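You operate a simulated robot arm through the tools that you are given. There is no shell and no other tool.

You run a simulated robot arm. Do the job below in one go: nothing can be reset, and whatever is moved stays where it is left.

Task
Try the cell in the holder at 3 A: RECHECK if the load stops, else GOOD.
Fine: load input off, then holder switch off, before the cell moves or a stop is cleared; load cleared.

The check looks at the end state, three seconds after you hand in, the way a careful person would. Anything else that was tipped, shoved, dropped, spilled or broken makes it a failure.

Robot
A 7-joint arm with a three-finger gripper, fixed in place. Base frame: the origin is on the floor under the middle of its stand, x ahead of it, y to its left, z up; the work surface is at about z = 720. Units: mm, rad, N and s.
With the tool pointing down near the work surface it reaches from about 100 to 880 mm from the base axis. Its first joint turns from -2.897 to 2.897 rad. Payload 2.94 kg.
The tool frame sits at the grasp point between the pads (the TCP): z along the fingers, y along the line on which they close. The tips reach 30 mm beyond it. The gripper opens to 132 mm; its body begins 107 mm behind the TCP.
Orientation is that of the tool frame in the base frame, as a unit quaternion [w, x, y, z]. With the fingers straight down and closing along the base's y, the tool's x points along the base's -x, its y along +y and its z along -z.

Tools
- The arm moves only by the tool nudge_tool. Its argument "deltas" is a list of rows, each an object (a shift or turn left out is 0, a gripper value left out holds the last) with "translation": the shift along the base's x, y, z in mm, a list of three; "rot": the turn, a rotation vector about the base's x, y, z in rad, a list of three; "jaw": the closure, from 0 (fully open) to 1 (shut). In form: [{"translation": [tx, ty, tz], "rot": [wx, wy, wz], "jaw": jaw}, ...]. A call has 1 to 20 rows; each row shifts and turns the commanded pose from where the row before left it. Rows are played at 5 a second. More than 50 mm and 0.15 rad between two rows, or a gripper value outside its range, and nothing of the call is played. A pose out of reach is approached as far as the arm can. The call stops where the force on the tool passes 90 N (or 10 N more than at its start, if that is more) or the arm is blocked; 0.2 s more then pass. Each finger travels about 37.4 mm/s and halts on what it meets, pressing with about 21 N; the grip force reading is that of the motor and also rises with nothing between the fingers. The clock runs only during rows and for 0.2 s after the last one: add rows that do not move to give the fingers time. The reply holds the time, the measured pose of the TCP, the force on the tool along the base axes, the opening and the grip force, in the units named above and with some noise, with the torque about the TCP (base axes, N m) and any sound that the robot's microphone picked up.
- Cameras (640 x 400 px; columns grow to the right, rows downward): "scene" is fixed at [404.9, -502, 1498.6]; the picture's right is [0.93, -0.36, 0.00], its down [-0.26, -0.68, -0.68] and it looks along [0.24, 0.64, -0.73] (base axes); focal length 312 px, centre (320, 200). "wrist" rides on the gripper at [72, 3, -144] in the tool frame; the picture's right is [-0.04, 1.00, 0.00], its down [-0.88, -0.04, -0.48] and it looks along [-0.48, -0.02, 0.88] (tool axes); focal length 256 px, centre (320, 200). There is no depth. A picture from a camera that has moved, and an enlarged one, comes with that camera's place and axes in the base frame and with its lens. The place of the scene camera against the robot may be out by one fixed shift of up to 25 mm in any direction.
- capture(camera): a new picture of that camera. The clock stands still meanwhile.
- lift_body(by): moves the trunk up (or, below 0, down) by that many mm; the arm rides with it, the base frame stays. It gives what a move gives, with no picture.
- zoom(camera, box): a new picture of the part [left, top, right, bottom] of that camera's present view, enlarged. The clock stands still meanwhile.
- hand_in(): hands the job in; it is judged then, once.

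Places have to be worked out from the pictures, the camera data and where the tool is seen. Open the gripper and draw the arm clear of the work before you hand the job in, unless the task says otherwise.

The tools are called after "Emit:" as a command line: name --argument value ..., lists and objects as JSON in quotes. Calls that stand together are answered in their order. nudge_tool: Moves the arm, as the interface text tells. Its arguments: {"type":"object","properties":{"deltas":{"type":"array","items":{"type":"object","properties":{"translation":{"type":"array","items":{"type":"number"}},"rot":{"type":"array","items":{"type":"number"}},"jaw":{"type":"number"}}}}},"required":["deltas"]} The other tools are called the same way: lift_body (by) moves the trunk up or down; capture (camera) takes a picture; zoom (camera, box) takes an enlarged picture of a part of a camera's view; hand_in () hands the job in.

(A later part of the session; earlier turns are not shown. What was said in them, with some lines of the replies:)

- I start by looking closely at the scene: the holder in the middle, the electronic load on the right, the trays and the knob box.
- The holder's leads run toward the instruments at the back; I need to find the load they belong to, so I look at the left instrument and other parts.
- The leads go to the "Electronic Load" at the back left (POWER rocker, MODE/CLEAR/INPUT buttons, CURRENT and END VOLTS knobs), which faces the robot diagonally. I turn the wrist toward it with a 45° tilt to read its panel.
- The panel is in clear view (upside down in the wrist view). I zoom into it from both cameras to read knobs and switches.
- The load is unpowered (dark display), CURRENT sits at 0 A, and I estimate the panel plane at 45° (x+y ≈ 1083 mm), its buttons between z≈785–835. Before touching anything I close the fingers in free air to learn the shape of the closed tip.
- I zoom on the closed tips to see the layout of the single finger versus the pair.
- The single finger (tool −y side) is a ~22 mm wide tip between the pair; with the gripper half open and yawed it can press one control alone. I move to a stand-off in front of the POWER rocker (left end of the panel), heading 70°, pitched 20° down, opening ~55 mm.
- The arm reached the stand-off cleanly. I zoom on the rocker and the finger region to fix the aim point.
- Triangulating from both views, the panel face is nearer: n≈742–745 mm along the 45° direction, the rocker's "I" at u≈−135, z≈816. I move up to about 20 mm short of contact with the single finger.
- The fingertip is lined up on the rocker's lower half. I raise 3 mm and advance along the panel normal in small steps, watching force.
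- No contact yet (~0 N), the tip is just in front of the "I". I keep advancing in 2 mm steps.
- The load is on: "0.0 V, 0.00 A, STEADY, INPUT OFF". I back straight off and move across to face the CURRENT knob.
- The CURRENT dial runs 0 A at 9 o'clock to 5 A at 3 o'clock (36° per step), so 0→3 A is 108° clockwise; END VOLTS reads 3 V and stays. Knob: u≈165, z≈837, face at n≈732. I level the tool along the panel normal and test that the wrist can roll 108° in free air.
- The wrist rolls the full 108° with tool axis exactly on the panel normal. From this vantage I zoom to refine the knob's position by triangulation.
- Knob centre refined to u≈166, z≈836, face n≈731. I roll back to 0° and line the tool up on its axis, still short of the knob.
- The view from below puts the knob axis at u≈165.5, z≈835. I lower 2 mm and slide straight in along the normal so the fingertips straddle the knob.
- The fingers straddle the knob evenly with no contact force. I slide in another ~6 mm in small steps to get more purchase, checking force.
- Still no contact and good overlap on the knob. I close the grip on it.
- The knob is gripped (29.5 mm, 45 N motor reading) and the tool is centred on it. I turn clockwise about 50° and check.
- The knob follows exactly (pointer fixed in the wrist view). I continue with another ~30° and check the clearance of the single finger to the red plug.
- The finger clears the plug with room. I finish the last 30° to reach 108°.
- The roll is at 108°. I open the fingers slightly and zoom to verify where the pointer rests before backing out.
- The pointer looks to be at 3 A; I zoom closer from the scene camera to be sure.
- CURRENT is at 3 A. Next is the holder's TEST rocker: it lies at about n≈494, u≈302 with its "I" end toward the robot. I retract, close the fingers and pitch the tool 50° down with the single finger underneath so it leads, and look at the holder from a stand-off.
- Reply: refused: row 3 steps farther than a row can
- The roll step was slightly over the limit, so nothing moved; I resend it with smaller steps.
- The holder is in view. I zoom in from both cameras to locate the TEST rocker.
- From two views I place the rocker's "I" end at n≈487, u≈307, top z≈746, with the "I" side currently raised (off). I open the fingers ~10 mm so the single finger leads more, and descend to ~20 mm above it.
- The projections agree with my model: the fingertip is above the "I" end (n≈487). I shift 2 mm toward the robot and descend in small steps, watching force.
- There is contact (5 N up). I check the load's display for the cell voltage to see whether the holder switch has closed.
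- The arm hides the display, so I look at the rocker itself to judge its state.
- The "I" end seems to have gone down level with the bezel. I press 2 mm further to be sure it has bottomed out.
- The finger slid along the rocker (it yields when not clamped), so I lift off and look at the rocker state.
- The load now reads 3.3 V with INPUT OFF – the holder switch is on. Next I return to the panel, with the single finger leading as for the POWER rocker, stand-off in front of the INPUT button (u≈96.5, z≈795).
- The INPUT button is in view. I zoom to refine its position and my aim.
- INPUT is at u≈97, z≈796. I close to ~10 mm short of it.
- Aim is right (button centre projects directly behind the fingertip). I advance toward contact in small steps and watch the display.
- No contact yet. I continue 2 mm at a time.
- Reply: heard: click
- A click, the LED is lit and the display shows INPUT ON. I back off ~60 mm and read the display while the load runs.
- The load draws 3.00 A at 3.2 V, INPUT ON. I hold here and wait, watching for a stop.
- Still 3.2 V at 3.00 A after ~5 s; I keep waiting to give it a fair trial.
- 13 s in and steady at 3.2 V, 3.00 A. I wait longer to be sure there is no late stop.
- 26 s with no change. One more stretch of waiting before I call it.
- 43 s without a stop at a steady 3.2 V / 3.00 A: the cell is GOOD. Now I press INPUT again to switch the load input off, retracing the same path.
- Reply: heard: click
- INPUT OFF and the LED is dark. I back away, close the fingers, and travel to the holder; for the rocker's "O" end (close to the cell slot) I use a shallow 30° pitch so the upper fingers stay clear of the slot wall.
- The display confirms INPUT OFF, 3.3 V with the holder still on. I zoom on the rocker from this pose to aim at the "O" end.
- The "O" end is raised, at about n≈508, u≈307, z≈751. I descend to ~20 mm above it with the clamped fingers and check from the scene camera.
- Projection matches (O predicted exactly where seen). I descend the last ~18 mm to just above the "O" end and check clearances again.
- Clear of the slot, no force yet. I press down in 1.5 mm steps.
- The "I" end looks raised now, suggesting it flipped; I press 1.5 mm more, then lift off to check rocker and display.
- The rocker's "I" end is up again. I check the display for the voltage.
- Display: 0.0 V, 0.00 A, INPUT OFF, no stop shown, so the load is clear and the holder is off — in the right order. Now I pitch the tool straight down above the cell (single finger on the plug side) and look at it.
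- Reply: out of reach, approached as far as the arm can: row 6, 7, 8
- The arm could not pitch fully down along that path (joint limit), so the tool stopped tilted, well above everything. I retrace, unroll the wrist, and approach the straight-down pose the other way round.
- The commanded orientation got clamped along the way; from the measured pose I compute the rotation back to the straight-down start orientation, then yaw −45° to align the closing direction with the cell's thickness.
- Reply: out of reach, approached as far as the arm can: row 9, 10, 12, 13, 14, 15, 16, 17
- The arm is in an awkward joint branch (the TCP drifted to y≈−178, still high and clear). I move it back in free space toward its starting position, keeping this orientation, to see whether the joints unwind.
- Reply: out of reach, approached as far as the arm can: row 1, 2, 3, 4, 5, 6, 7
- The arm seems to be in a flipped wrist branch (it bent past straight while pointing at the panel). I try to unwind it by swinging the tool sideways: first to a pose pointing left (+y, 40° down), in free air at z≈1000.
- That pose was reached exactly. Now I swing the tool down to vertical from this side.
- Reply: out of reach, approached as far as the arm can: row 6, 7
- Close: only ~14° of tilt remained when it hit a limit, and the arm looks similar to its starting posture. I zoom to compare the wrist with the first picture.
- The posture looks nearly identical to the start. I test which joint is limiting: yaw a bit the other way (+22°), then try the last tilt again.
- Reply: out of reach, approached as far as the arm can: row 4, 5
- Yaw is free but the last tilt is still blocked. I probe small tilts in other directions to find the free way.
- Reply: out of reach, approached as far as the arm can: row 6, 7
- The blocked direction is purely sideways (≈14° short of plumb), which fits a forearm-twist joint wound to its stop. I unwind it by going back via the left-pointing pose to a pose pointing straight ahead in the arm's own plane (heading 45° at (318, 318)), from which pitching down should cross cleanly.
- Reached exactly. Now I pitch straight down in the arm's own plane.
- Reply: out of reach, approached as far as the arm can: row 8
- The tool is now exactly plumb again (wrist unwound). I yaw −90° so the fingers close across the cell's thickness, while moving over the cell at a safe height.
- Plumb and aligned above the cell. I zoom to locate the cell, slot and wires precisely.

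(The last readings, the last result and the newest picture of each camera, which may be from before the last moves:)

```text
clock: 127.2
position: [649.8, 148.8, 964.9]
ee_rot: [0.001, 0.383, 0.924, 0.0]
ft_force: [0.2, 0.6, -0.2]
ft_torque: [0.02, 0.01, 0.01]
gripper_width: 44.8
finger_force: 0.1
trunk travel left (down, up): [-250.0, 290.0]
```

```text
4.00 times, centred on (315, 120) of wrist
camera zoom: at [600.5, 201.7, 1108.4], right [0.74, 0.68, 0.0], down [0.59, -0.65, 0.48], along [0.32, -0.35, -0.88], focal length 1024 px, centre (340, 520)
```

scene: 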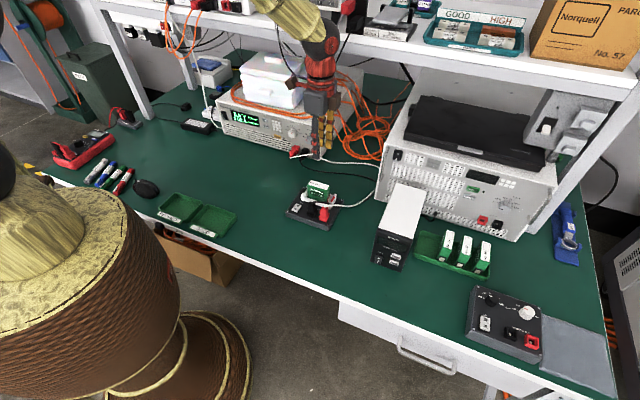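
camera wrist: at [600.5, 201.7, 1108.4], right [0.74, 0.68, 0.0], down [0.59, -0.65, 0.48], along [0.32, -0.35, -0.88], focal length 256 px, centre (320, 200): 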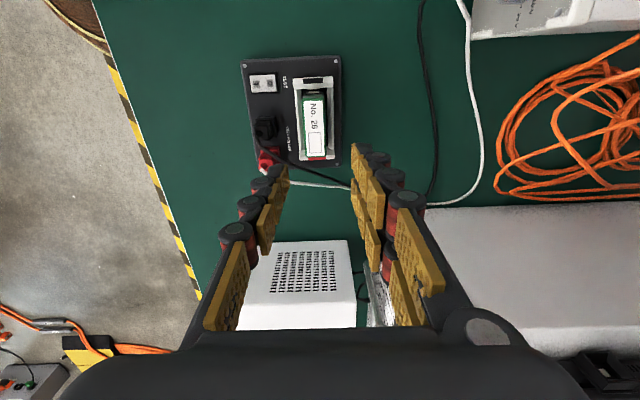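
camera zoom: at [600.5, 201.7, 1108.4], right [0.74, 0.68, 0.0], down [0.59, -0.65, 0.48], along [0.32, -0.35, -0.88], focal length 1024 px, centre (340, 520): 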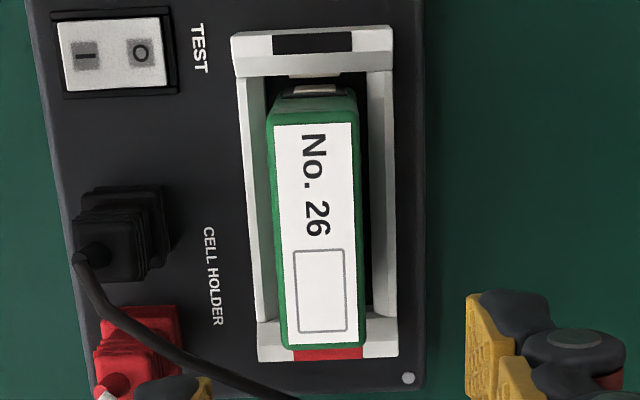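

The cell's top is at n≈558.5, u≈353 (x≈644.5, y≈145.3), 24 mm thick and exactly aligned, top z≈808; plugs and wires are clear of both finger paths. I descend to z=850 and check.

Emit:
nudge_tool --deltas '[{"translation": [-2, -1.2, -30]}, {"translation": [-2, -1.2, -30]}, {"translation": [-1.3, -1.1, -30]}, {"translation": [0, 0, -25]}, {}]'

Emit:
zoom --camera "wrist" --box '[230, 90, 410, 230]'

Emit:
zoom --camera "scene" --box '[270, 140, 360, 220]'

```text
clock: 128.4
position: [642.9, 146.2, 850.0]
ee_rot: [0.0, 0.382, 0.924, 0.0]
ft_force: [0.8, -0.2, 0.3]
ft_torque: [0.01, 0.04, 0.0]
gripper_width: 44.9
finger_force: 0.0
trunk travel left (down, up): [-250.0, 290.0]
```

```text
2.86 times, centred on (320, 160) of wrist
camera zoom: at [594.5, 198.4, 993.2], right [0.74, 0.68, 0.0], down [0.59, -0.65, 0.48], along [0.32, -0.35, -0.88], focal length 731 px, centre (320, 314)
```

zoom: 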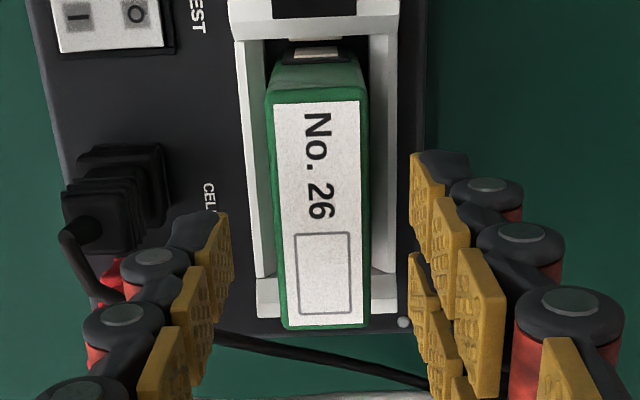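

```text
5.00 times, centred on (315, 180) of scene
camera zoom: at [404.9, -502.0, 1498.6], right [0.93, -0.36, 0.0], down [-0.26, -0.68, -0.68], along [0.24, 0.64, -0.73], focal length 1558 px, centre (345, 300)
```

zoom: 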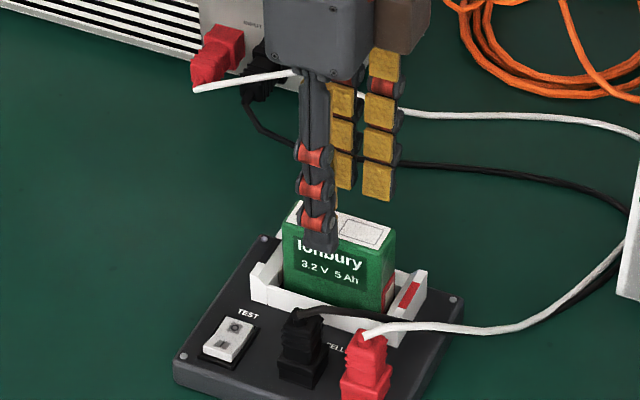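

Fingers straddle the cell evenly on both sides. I descend the rest to TCP z≈797.

Emit:
nudge_tool --deltas '[{"translation": [0.6, 0, -15]}, {"translation": [0.6, -0.5, -15]}, {"translation": [0, 0, -13]}, {"translation": [0, 0, -10]}, {}]'

Emit:
zoom --camera "wrist" --box '[230, 90, 410, 230]'

Emit:
zoom --camera "scene" --box '[280, 160, 350, 220]'

```text
clock: 129.6
position: [644.5, 144.3, 795.9]
ee_rot: [0.0, 0.383, 0.924, 0.0]
ft_force: [0.1, -0.1, 0.0]
ft_torque: [-0.01, -0.02, 0.02]
gripper_width: 44.8
finger_force: 0.0
trunk travel left (down, up): [-250.0, 290.0]
```

```text
2.86 times, centred on (320, 160) of wrist
camera zoom: at [595.9, 197.2, 940.7], right [0.74, 0.68, 0.0], down [0.59, -0.65, 0.48], along [0.32, -0.35, -0.88], focal length 731 px, centre (320, 314)
```

zoom: 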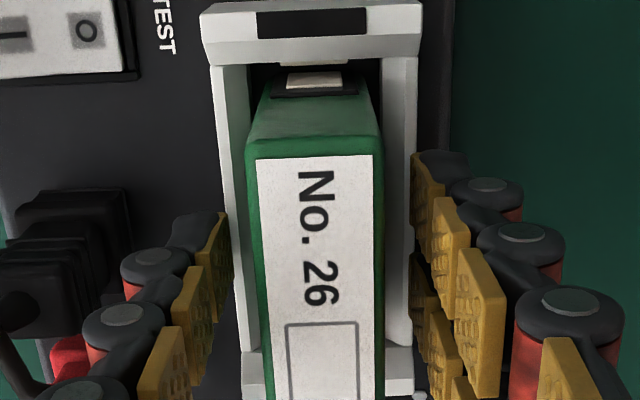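

```text
6.67 times, centred on (315, 190) of scene
camera zoom: at [404.9, -502.0, 1498.6], right [0.93, -0.36, 0.0], down [-0.26, -0.68, -0.68], along [0.24, 0.64, -0.73], focal length 2077 px, centre (353, 267)
```

zoom: 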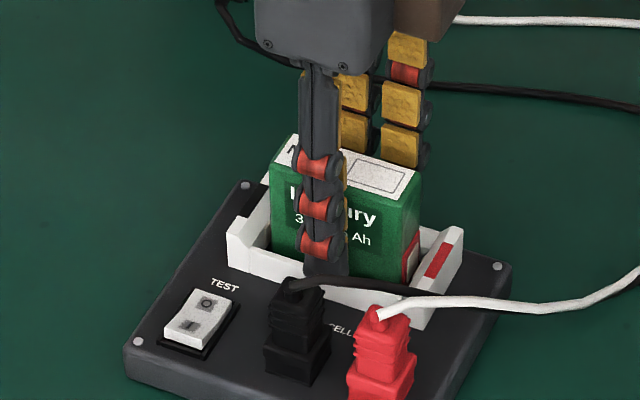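

No contact, good alignment. I close the grip on the cell.

Emit:
nudge_tool --deltas '[{"jaw": 0.75}, {"jaw": 0.82}, {"jaw": 1.0}, {}, {}, {}, {}]'

Emit:
zoom --camera "wrist" --box '[230, 90, 410, 230]'

Emit:
zoom --camera "scene" --box '[280, 160, 350, 220]'

```text
clock: 131.2
position: [643.3, 143.1, 797.9]
ee_rot: [0.0, 0.382, 0.924, 0.0]
ft_force: [0.7, 0.2, 0.2]
ft_torque: [0.01, 0.01, -0.04]
gripper_width: 25.8
finger_force: 21.1
trunk travel left (down, up): [-250.0, 290.0]
```

```text
2.86 times, centred on (320, 160) of wrist
camera zoom: at [595.8, 197.3, 940.7], right [0.74, 0.68, 0.0], down [0.59, -0.65, 0.48], along [0.32, -0.35, -0.88], focal length 731 px, centre (320, 314)
```

zoom: 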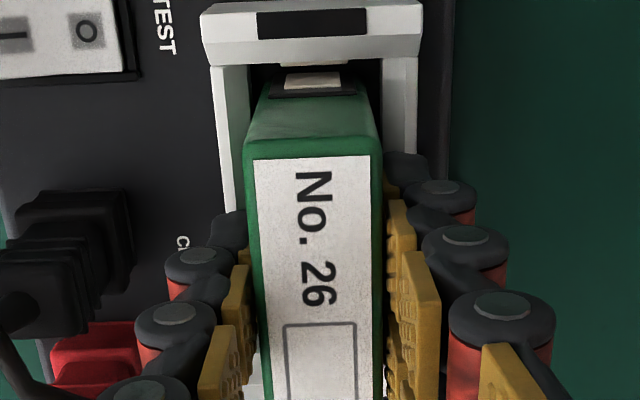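

```text
6.67 times, centred on (315, 190) of scene
camera zoom: at [404.9, -502.0, 1498.6], right [0.93, -0.36, 0.0], down [-0.26, -0.68, -0.68], along [0.24, 0.64, -0.73], focal length 2077 px, centre (353, 267)
```

zoom: 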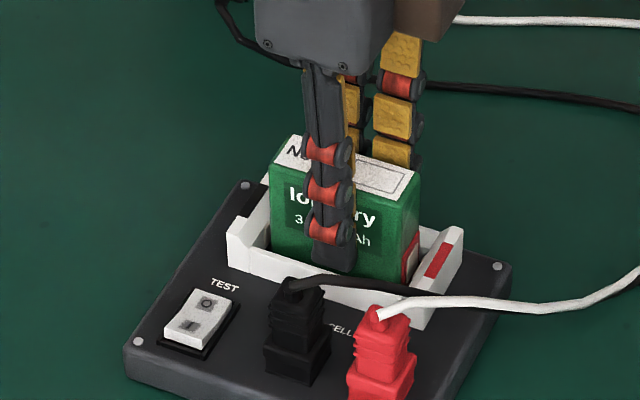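

Gripped at 25.8 mm width. I lift straight up slowly.

Emit:
nudge_tool --deltas '[{"translation": [0, 0, 4]}, {"translation": [0, 0, 6]}, {"translation": [0, 0, 8]}, {"translation": [0, 0, 10]}, {"translation": [0, 0, 12]}, {}]'

Emit:
zoom --camera "scene" --box '[270, 140, 360, 225]'

Emit:
zoom --camera "wrist" --box '[230, 90, 410, 230]'

```text
clock: 132.6
position: [643.7, 143.1, 838.1]
ee_rot: [0.0, 0.383, 0.924, 0.0]
ft_force: [-0.8, 0.2, -2.3]
ft_torque: [-0.02, -0.02, -0.01]
gripper_width: 25.7
finger_force: 20.8
trunk travel left (down, up): [-250.0, 290.0]
```

```text
4.71 times, centred on (315, 182) of scene
camera zoom: at [404.9, -502.0, 1498.6], right [0.93, -0.36, 0.0], down [-0.26, -0.68, -0.68], along [0.24, 0.64, -0.73], focal length 1466 px, centre (344, 282)
```

zoom: 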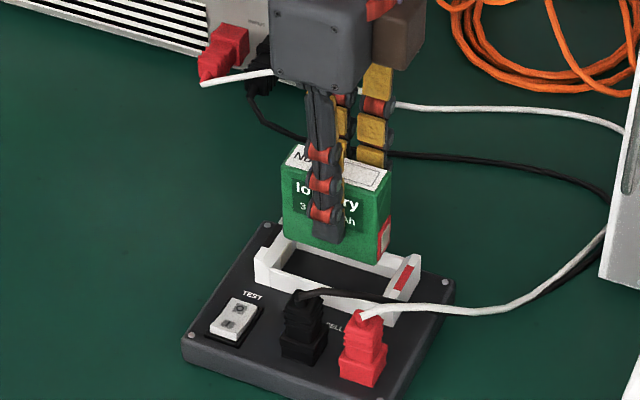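

```text
2.86 times, centred on (320, 160) of wrist
camera zoom: at [595.1, 197.1, 980.6], right [0.74, 0.68, 0.0], down [0.59, -0.65, 0.48], along [0.32, -0.35, -0.88], focal length 731 px, centre (320, 314)
```

zoom: 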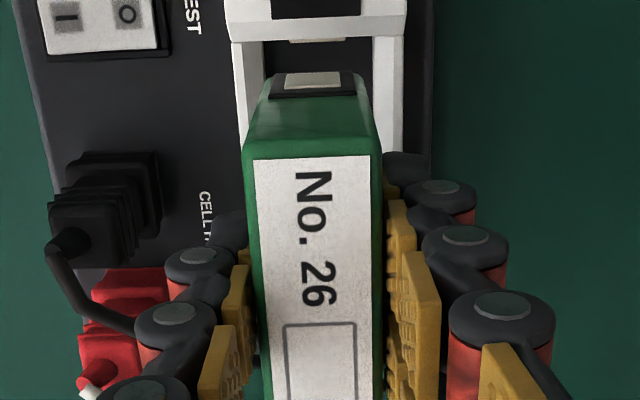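

The cell is out cleanly (≈2.3 N weight), holder undisturbed. I raise to z≈930 and carry it over the GOOD tray at about (312, 195).

Emit:
nudge_tool --deltas '[{"translation": [0, 0, 20]}, {"translation": [0, 0, 25]}, {"translation": [0, 0, 25]}, {"translation": [0, 0, 22]}, {"translation": [-20, 3, 0]}, {"translation": [-35, 5.5, 0]}, {"translation": [-40, 6.3, 0]}, {"translation": [-40, 6.3, 0]}, {"translation": [-40, 6.3, 0]}, {"translation": [-40, 6.3, 0]}, {"translation": [-40, 6.3, 0]}, {"translation": [-35, 5.5, 0]}, {"translation": [-25, 4, 0]}, {"translation": [-16, 2.5, 0]}, {}]'

Emit:
capture --camera "wrist"

Emit:
capture --camera "scene"

```text
clock: 135.8
position: [312.3, 195.6, 928.1]
ee_rot: [0.0, 0.383, 0.924, 0.0]
ft_force: [0.6, -0.9, -2.5]
ft_torque: [-0.01, 0.02, 0.01]
gripper_width: 25.7
finger_force: 20.8
trunk travel left (down, up): [-250.0, 290.0]
```

```text
taken
camera wrist: at [264.1, 249.1, 1072.3], right [0.74, 0.68, 0.0], down [0.59, -0.65, 0.48], along [0.32, -0.35, -0.88], focal length 256 px, centre (320, 200)
```

wrist: 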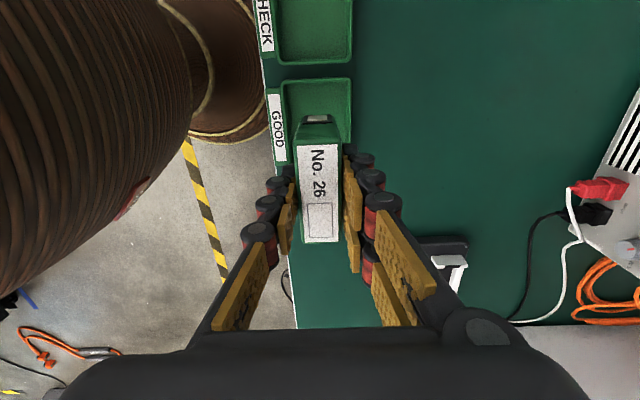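

```text
taken
```

scene: 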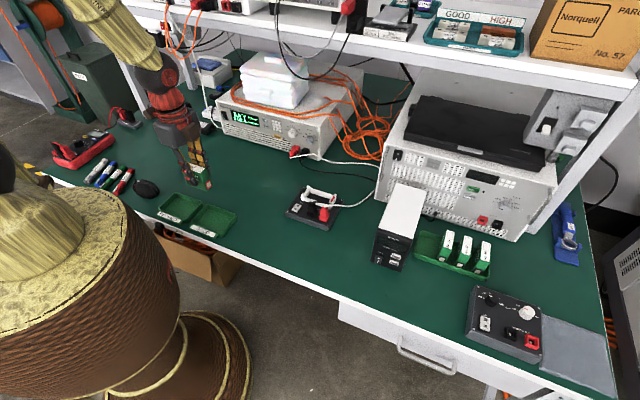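

The GOOD tray spans n≈310–396, u≈29–145 (rim ≈ z 742), so its middle is about n=355, u=87. I adjust a few mm and lower the cell to just above the tray.

Emit:
nudge_tool --deltas '[{"translation": [0.7, -2.9, -25]}, {"translation": [0.7, -2.9, -25]}, {"translation": [0, 0, -30]}, {"translation": [0, 0, -28]}, {"translation": [0, 0, -12]}, {}]'

Emit:
capture --camera "wrist"

Emit:
zoom --camera "scene" --box '[145, 150, 265, 250]'

```text
clock: 137.2
position: [313.7, 189.5, 810.1]
ee_rot: [0.0, 0.383, 0.924, 0.001]
ft_force: [-0.3, 0.5, -1.9]
ft_torque: [0.0, -0.02, 0.0]
gripper_width: 25.6
finger_force: 20.8
trunk travel left (down, up): [-250.0, 290.0]
```

```text
taken
camera wrist: at [265.6, 243.0, 952.8], right [0.74, 0.68, 0.0], down [0.59, -0.65, 0.48], along [0.32, -0.35, -0.88], focal length 256 px, centre (320, 200)
```

wrist: 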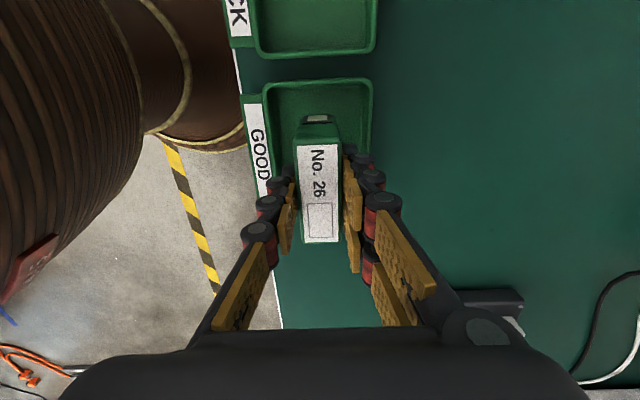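

```text
4.00 times, centred on (205, 200) of scene
camera zoom: at [404.9, -502.0, 1498.6], right [0.93, -0.36, 0.0], down [-0.26, -0.68, -0.68], along [0.24, 0.64, -0.73], focal length 1246 px, centre (780, 200)
```

zoom: 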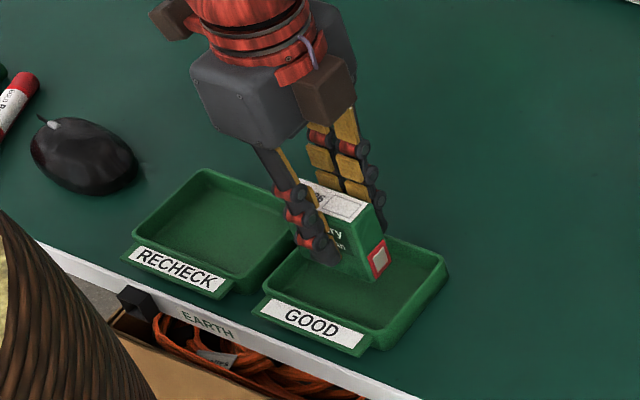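

The cell is centred over the GOOD tray (n≈356, u≈88). I lower toward the floor of the tray, slowing near contact.

Emit:
nudge_tool --deltas '[{"translation": [0, 0, -10]}, {"translation": [0, 0, -10]}, {"translation": [0, 0, -8]}, {}]'

Emit:
zoom --camera "scene" --box '[165, 170, 255, 245]'

```text
clock: 138.2
position: [314.3, 189.2, 781.1]
ee_rot: [0.0, 0.382, 0.924, 0.0]
ft_force: [-0.3, 0.0, -2.4]
ft_torque: [-0.04, 0.02, -0.02]
gripper_width: 25.6
finger_force: 21.7
trunk travel left (down, up): [-250.0, 290.0]
```

```text
5.33 times, centred on (210, 208) of scene
camera zoom: at [404.9, -502.0, 1498.6], right [0.93, -0.36, 0.0], down [-0.26, -0.68, -0.68], along [0.24, 0.64, -0.73], focal length 1661 px, centre (907, 160)
```

zoom: 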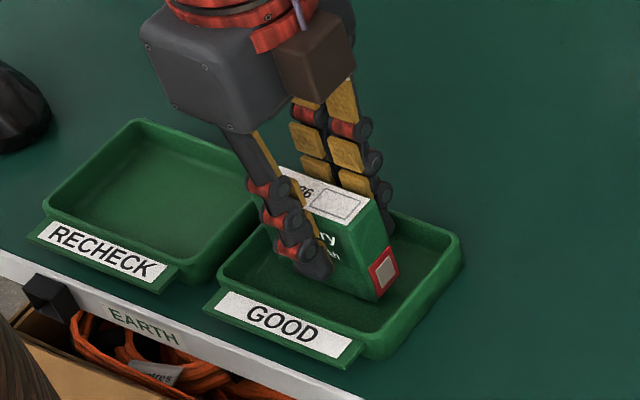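

Nearly down. I continue in 1.5–2 mm steps, watching for the weight to come off.

Emit:
nudge_tool --deltas '[{"translation": [0, 0, -2]}, {"translation": [0, 0, -2]}, {}]'

Emit:
nudge_tool --deltas '[{"translation": [0, 0, -1.5]}, {"translation": [0, 0, -1.5]}, {}]'

Emit:
zoom --camera "scene" --box '[165, 170, 255, 245]'

```text
clock: 139.0
position: [313.0, 190.9, 777.4]
ee_rot: [0.0, 0.383, 0.924, 0.0]
ft_force: [0.3, 0.4, -2.7]
ft_torque: [-0.01, -0.04, 0.01]
gripper_width: 25.7
finger_force: 20.8
trunk travel left (down, up): [-250.0, 290.0]
```

```text
clock: 139.8
position: [314.1, 189.1, 775.3]
ee_rot: [0.001, 0.382, 0.924, 0.001]
ft_force: [-2.4, 0.8, 12.7]
ft_torque: [0.12, 0.28, 0.0]
gripper_width: 25.7
finger_force: 20.4
trunk travel left (down, up): [-250.0, 290.0]
```

```text
5.33 times, centred on (210, 208) of scene
camera zoom: at [404.9, -502.0, 1498.6], right [0.93, -0.36, 0.0], down [-0.26, -0.68, -0.68], along [0.24, 0.64, -0.73], focal length 1661 px, centre (907, 160)
```

zoom: 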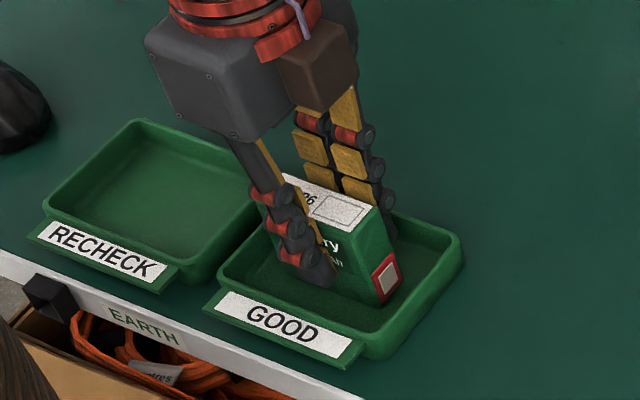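

The cell touches down (12.7 N). I ease up 0.8 mm to relax, then open the fingers slowly.

Emit:
nudge_tool --deltas '[{"translation": [0, 0, 0.8]}, {}]'

Emit:
nudge_tool --deltas '[{"jaw": 0.78}, {"jaw": 0.74}, {"jaw": 0.7}, {"jaw": 0.66}, {"jaw": 0.62}, {}, {}]'

Emit:
zoom --camera "scene" --box '[165, 170, 255, 245]'

Emit:
capture --camera "wrist"

```text
clock: 140.4
position: [314.5, 190.3, 774.3]
ee_rot: [0.0, 0.383, 0.924, 0.001]
ft_force: [-0.3, -0.4, -2.5]
ft_torque: [-0.04, -0.03, 0.03]
gripper_width: 25.7
finger_force: 20.9
trunk travel left (down, up): [-250.0, 290.0]
```

```text
clock: 142.0
position: [313.8, 191.3, 774.6]
ee_rot: [0.0, 0.384, 0.924, 0.0]
ft_force: [-1.0, 0.4, -0.7]
ft_torque: [-0.01, 0.0, -0.01]
gripper_width: 50.1
finger_force: 0.0
trunk travel left (down, up): [-250.0, 290.0]
```

```text
5.33 times, centred on (210, 208) of scene
camera zoom: at [404.9, -502.0, 1498.6], right [0.93, -0.36, 0.0], down [-0.26, -0.68, -0.68], along [0.24, 0.64, -0.73], focal length 1661 px, centre (907, 160)
```

zoom: 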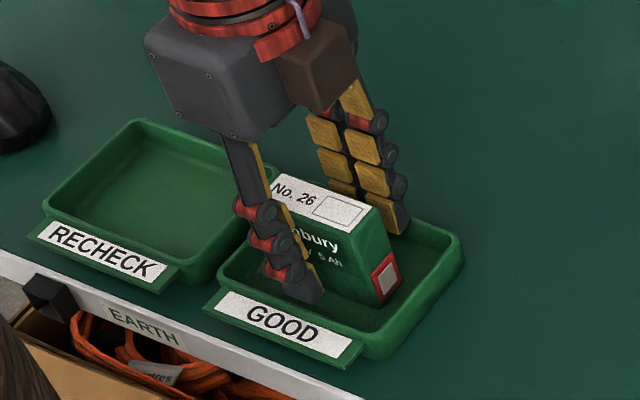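

```text
taken
camera wrist: at [265.6, 242.9, 918.9], right [0.74, 0.68, 0.0], down [0.59, -0.65, 0.48], along [0.32, -0.35, -0.88], focal length 256 px, centre (320, 200)
```

wrist: 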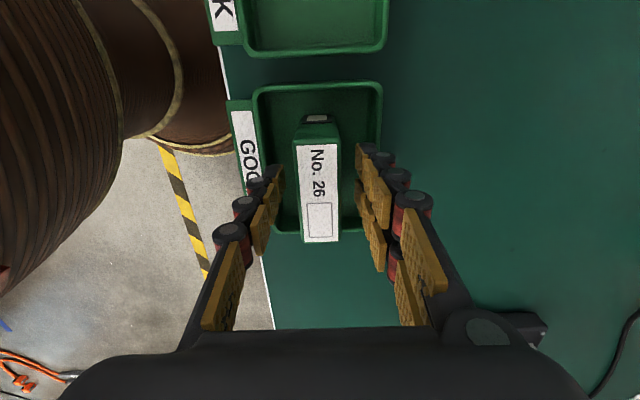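

The cell stands upright in the GOOD tray and is free of the fingers. I lift straight up and open fully.

Emit:
nudge_tool --deltas '[{"translation": [0, 0, 10]}, {"translation": [0, 0, 20]}, {"translation": [0, 0, 30]}, {"translation": [0, 0, 40]}, {"translation": [0, 0, 45], "jaw": 0.3}, {"translation": [10, -5, 45], "jaw": 0.0}, {"translation": [20, -10, 40]}, {"translation": [30, -10, 20]}, {}, {}]'

Emit:
capture --camera "scene"

Emit:
zoom --camera "scene" --box '[145, 160, 265, 250]'

Emit:
zoom --camera "scene" --box '[205, 85, 345, 165]'

Emit:
zoom --camera "scene" --box '[270, 165, 360, 235]'

```text
clock: 144.2
position: [373.8, 165.8, 1025.4]
ee_rot: [-0.001, 0.383, 0.924, 0.0]
ft_force: [-0.4, 0.0, 0.6]
ft_torque: [-0.02, 0.0, 0.04]
gripper_width: 132.3
finger_force: 0.1
trunk travel left (down, up): [-250.0, 290.0]
```

```text
taken
```

scene: 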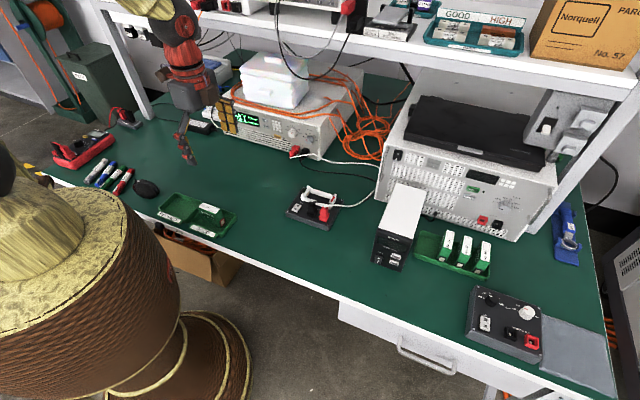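

```text
4.44 times, centred on (205, 205) of scene
camera zoom: at [404.9, -502.0, 1498.6], right [0.93, -0.36, 0.0], down [-0.26, -0.68, -0.68], along [0.24, 0.64, -0.73], focal length 1384 px, centre (831, 178)
```

zoom: 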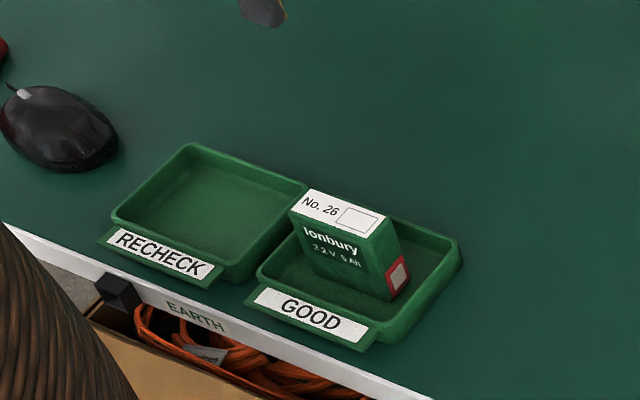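

```text
4.57 times, centred on (275, 125) of scene
camera zoom: at [404.9, -502.0, 1498.6], right [0.93, -0.36, 0.0], down [-0.26, -0.68, -0.68], along [0.24, 0.64, -0.73], focal length 1424 px, centre (526, 543)
```

zoom: 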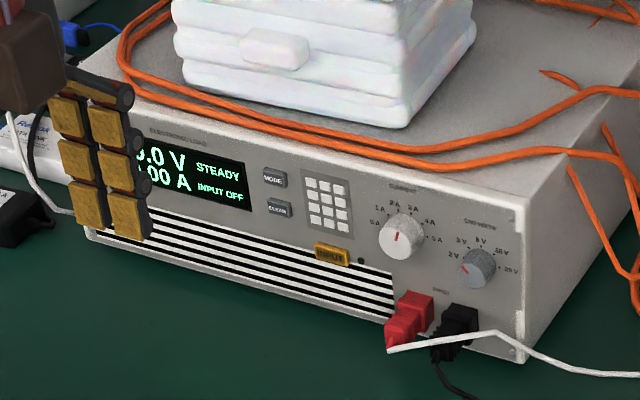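

```text
5.71 times, centred on (315, 200) of scene
camera zoom: at [404.9, -502.0, 1498.6], right [0.93, -0.36, 0.0], down [-0.26, -0.68, -0.68], along [0.24, 0.64, -0.73], focal length 1780 px, centre (349, 200)
```

zoom: 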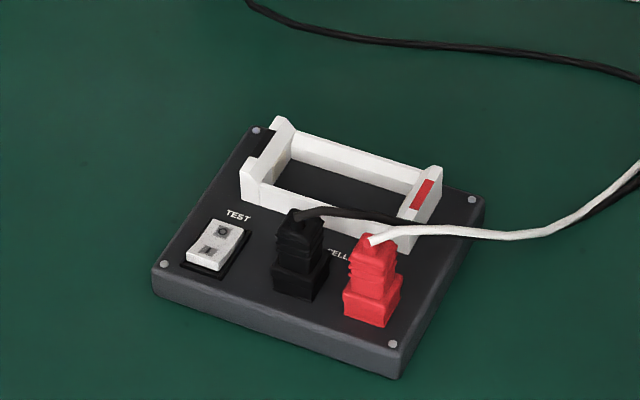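

The cell (No. 26) stands in the GOOD tray. The holder is empty with its switch off, and the load shows INPUT OFF with no stop latched. Nothing else has moved, and the gripper is open and well above the bench, so I hand the job in.

Emit:
hand_in

```text
The job is handed in.
```

The cell (No. 26) passed at 3 A and is standing upright in the GOOD tray; the job is handed in.

- **Test:** I powered the load on, set CURRENT to 3 A, switched the holder on and then the input. It held 3.2 V at 3.00 A for about 43 s and the load never stopped. END VOLTS was at 3 V when I found it, and I left it there.
- **Order afterwards:** The load input went off first, then the holder switch, and only then did I move the cell. The load last read INPUT OFF at 0.00 A. There was no stop to clear, so I did not press CLEAR.
- **Left as is:** The load is still powered on with CURRENT at 3 A.
- **Bench:** The arm got stuck at a joint limit once and swung about 300 mm sideways in the air, well above the bench, before I recovered it. The pictures after that show nothing tipped or shifted. The gripper is open and clear of the work.
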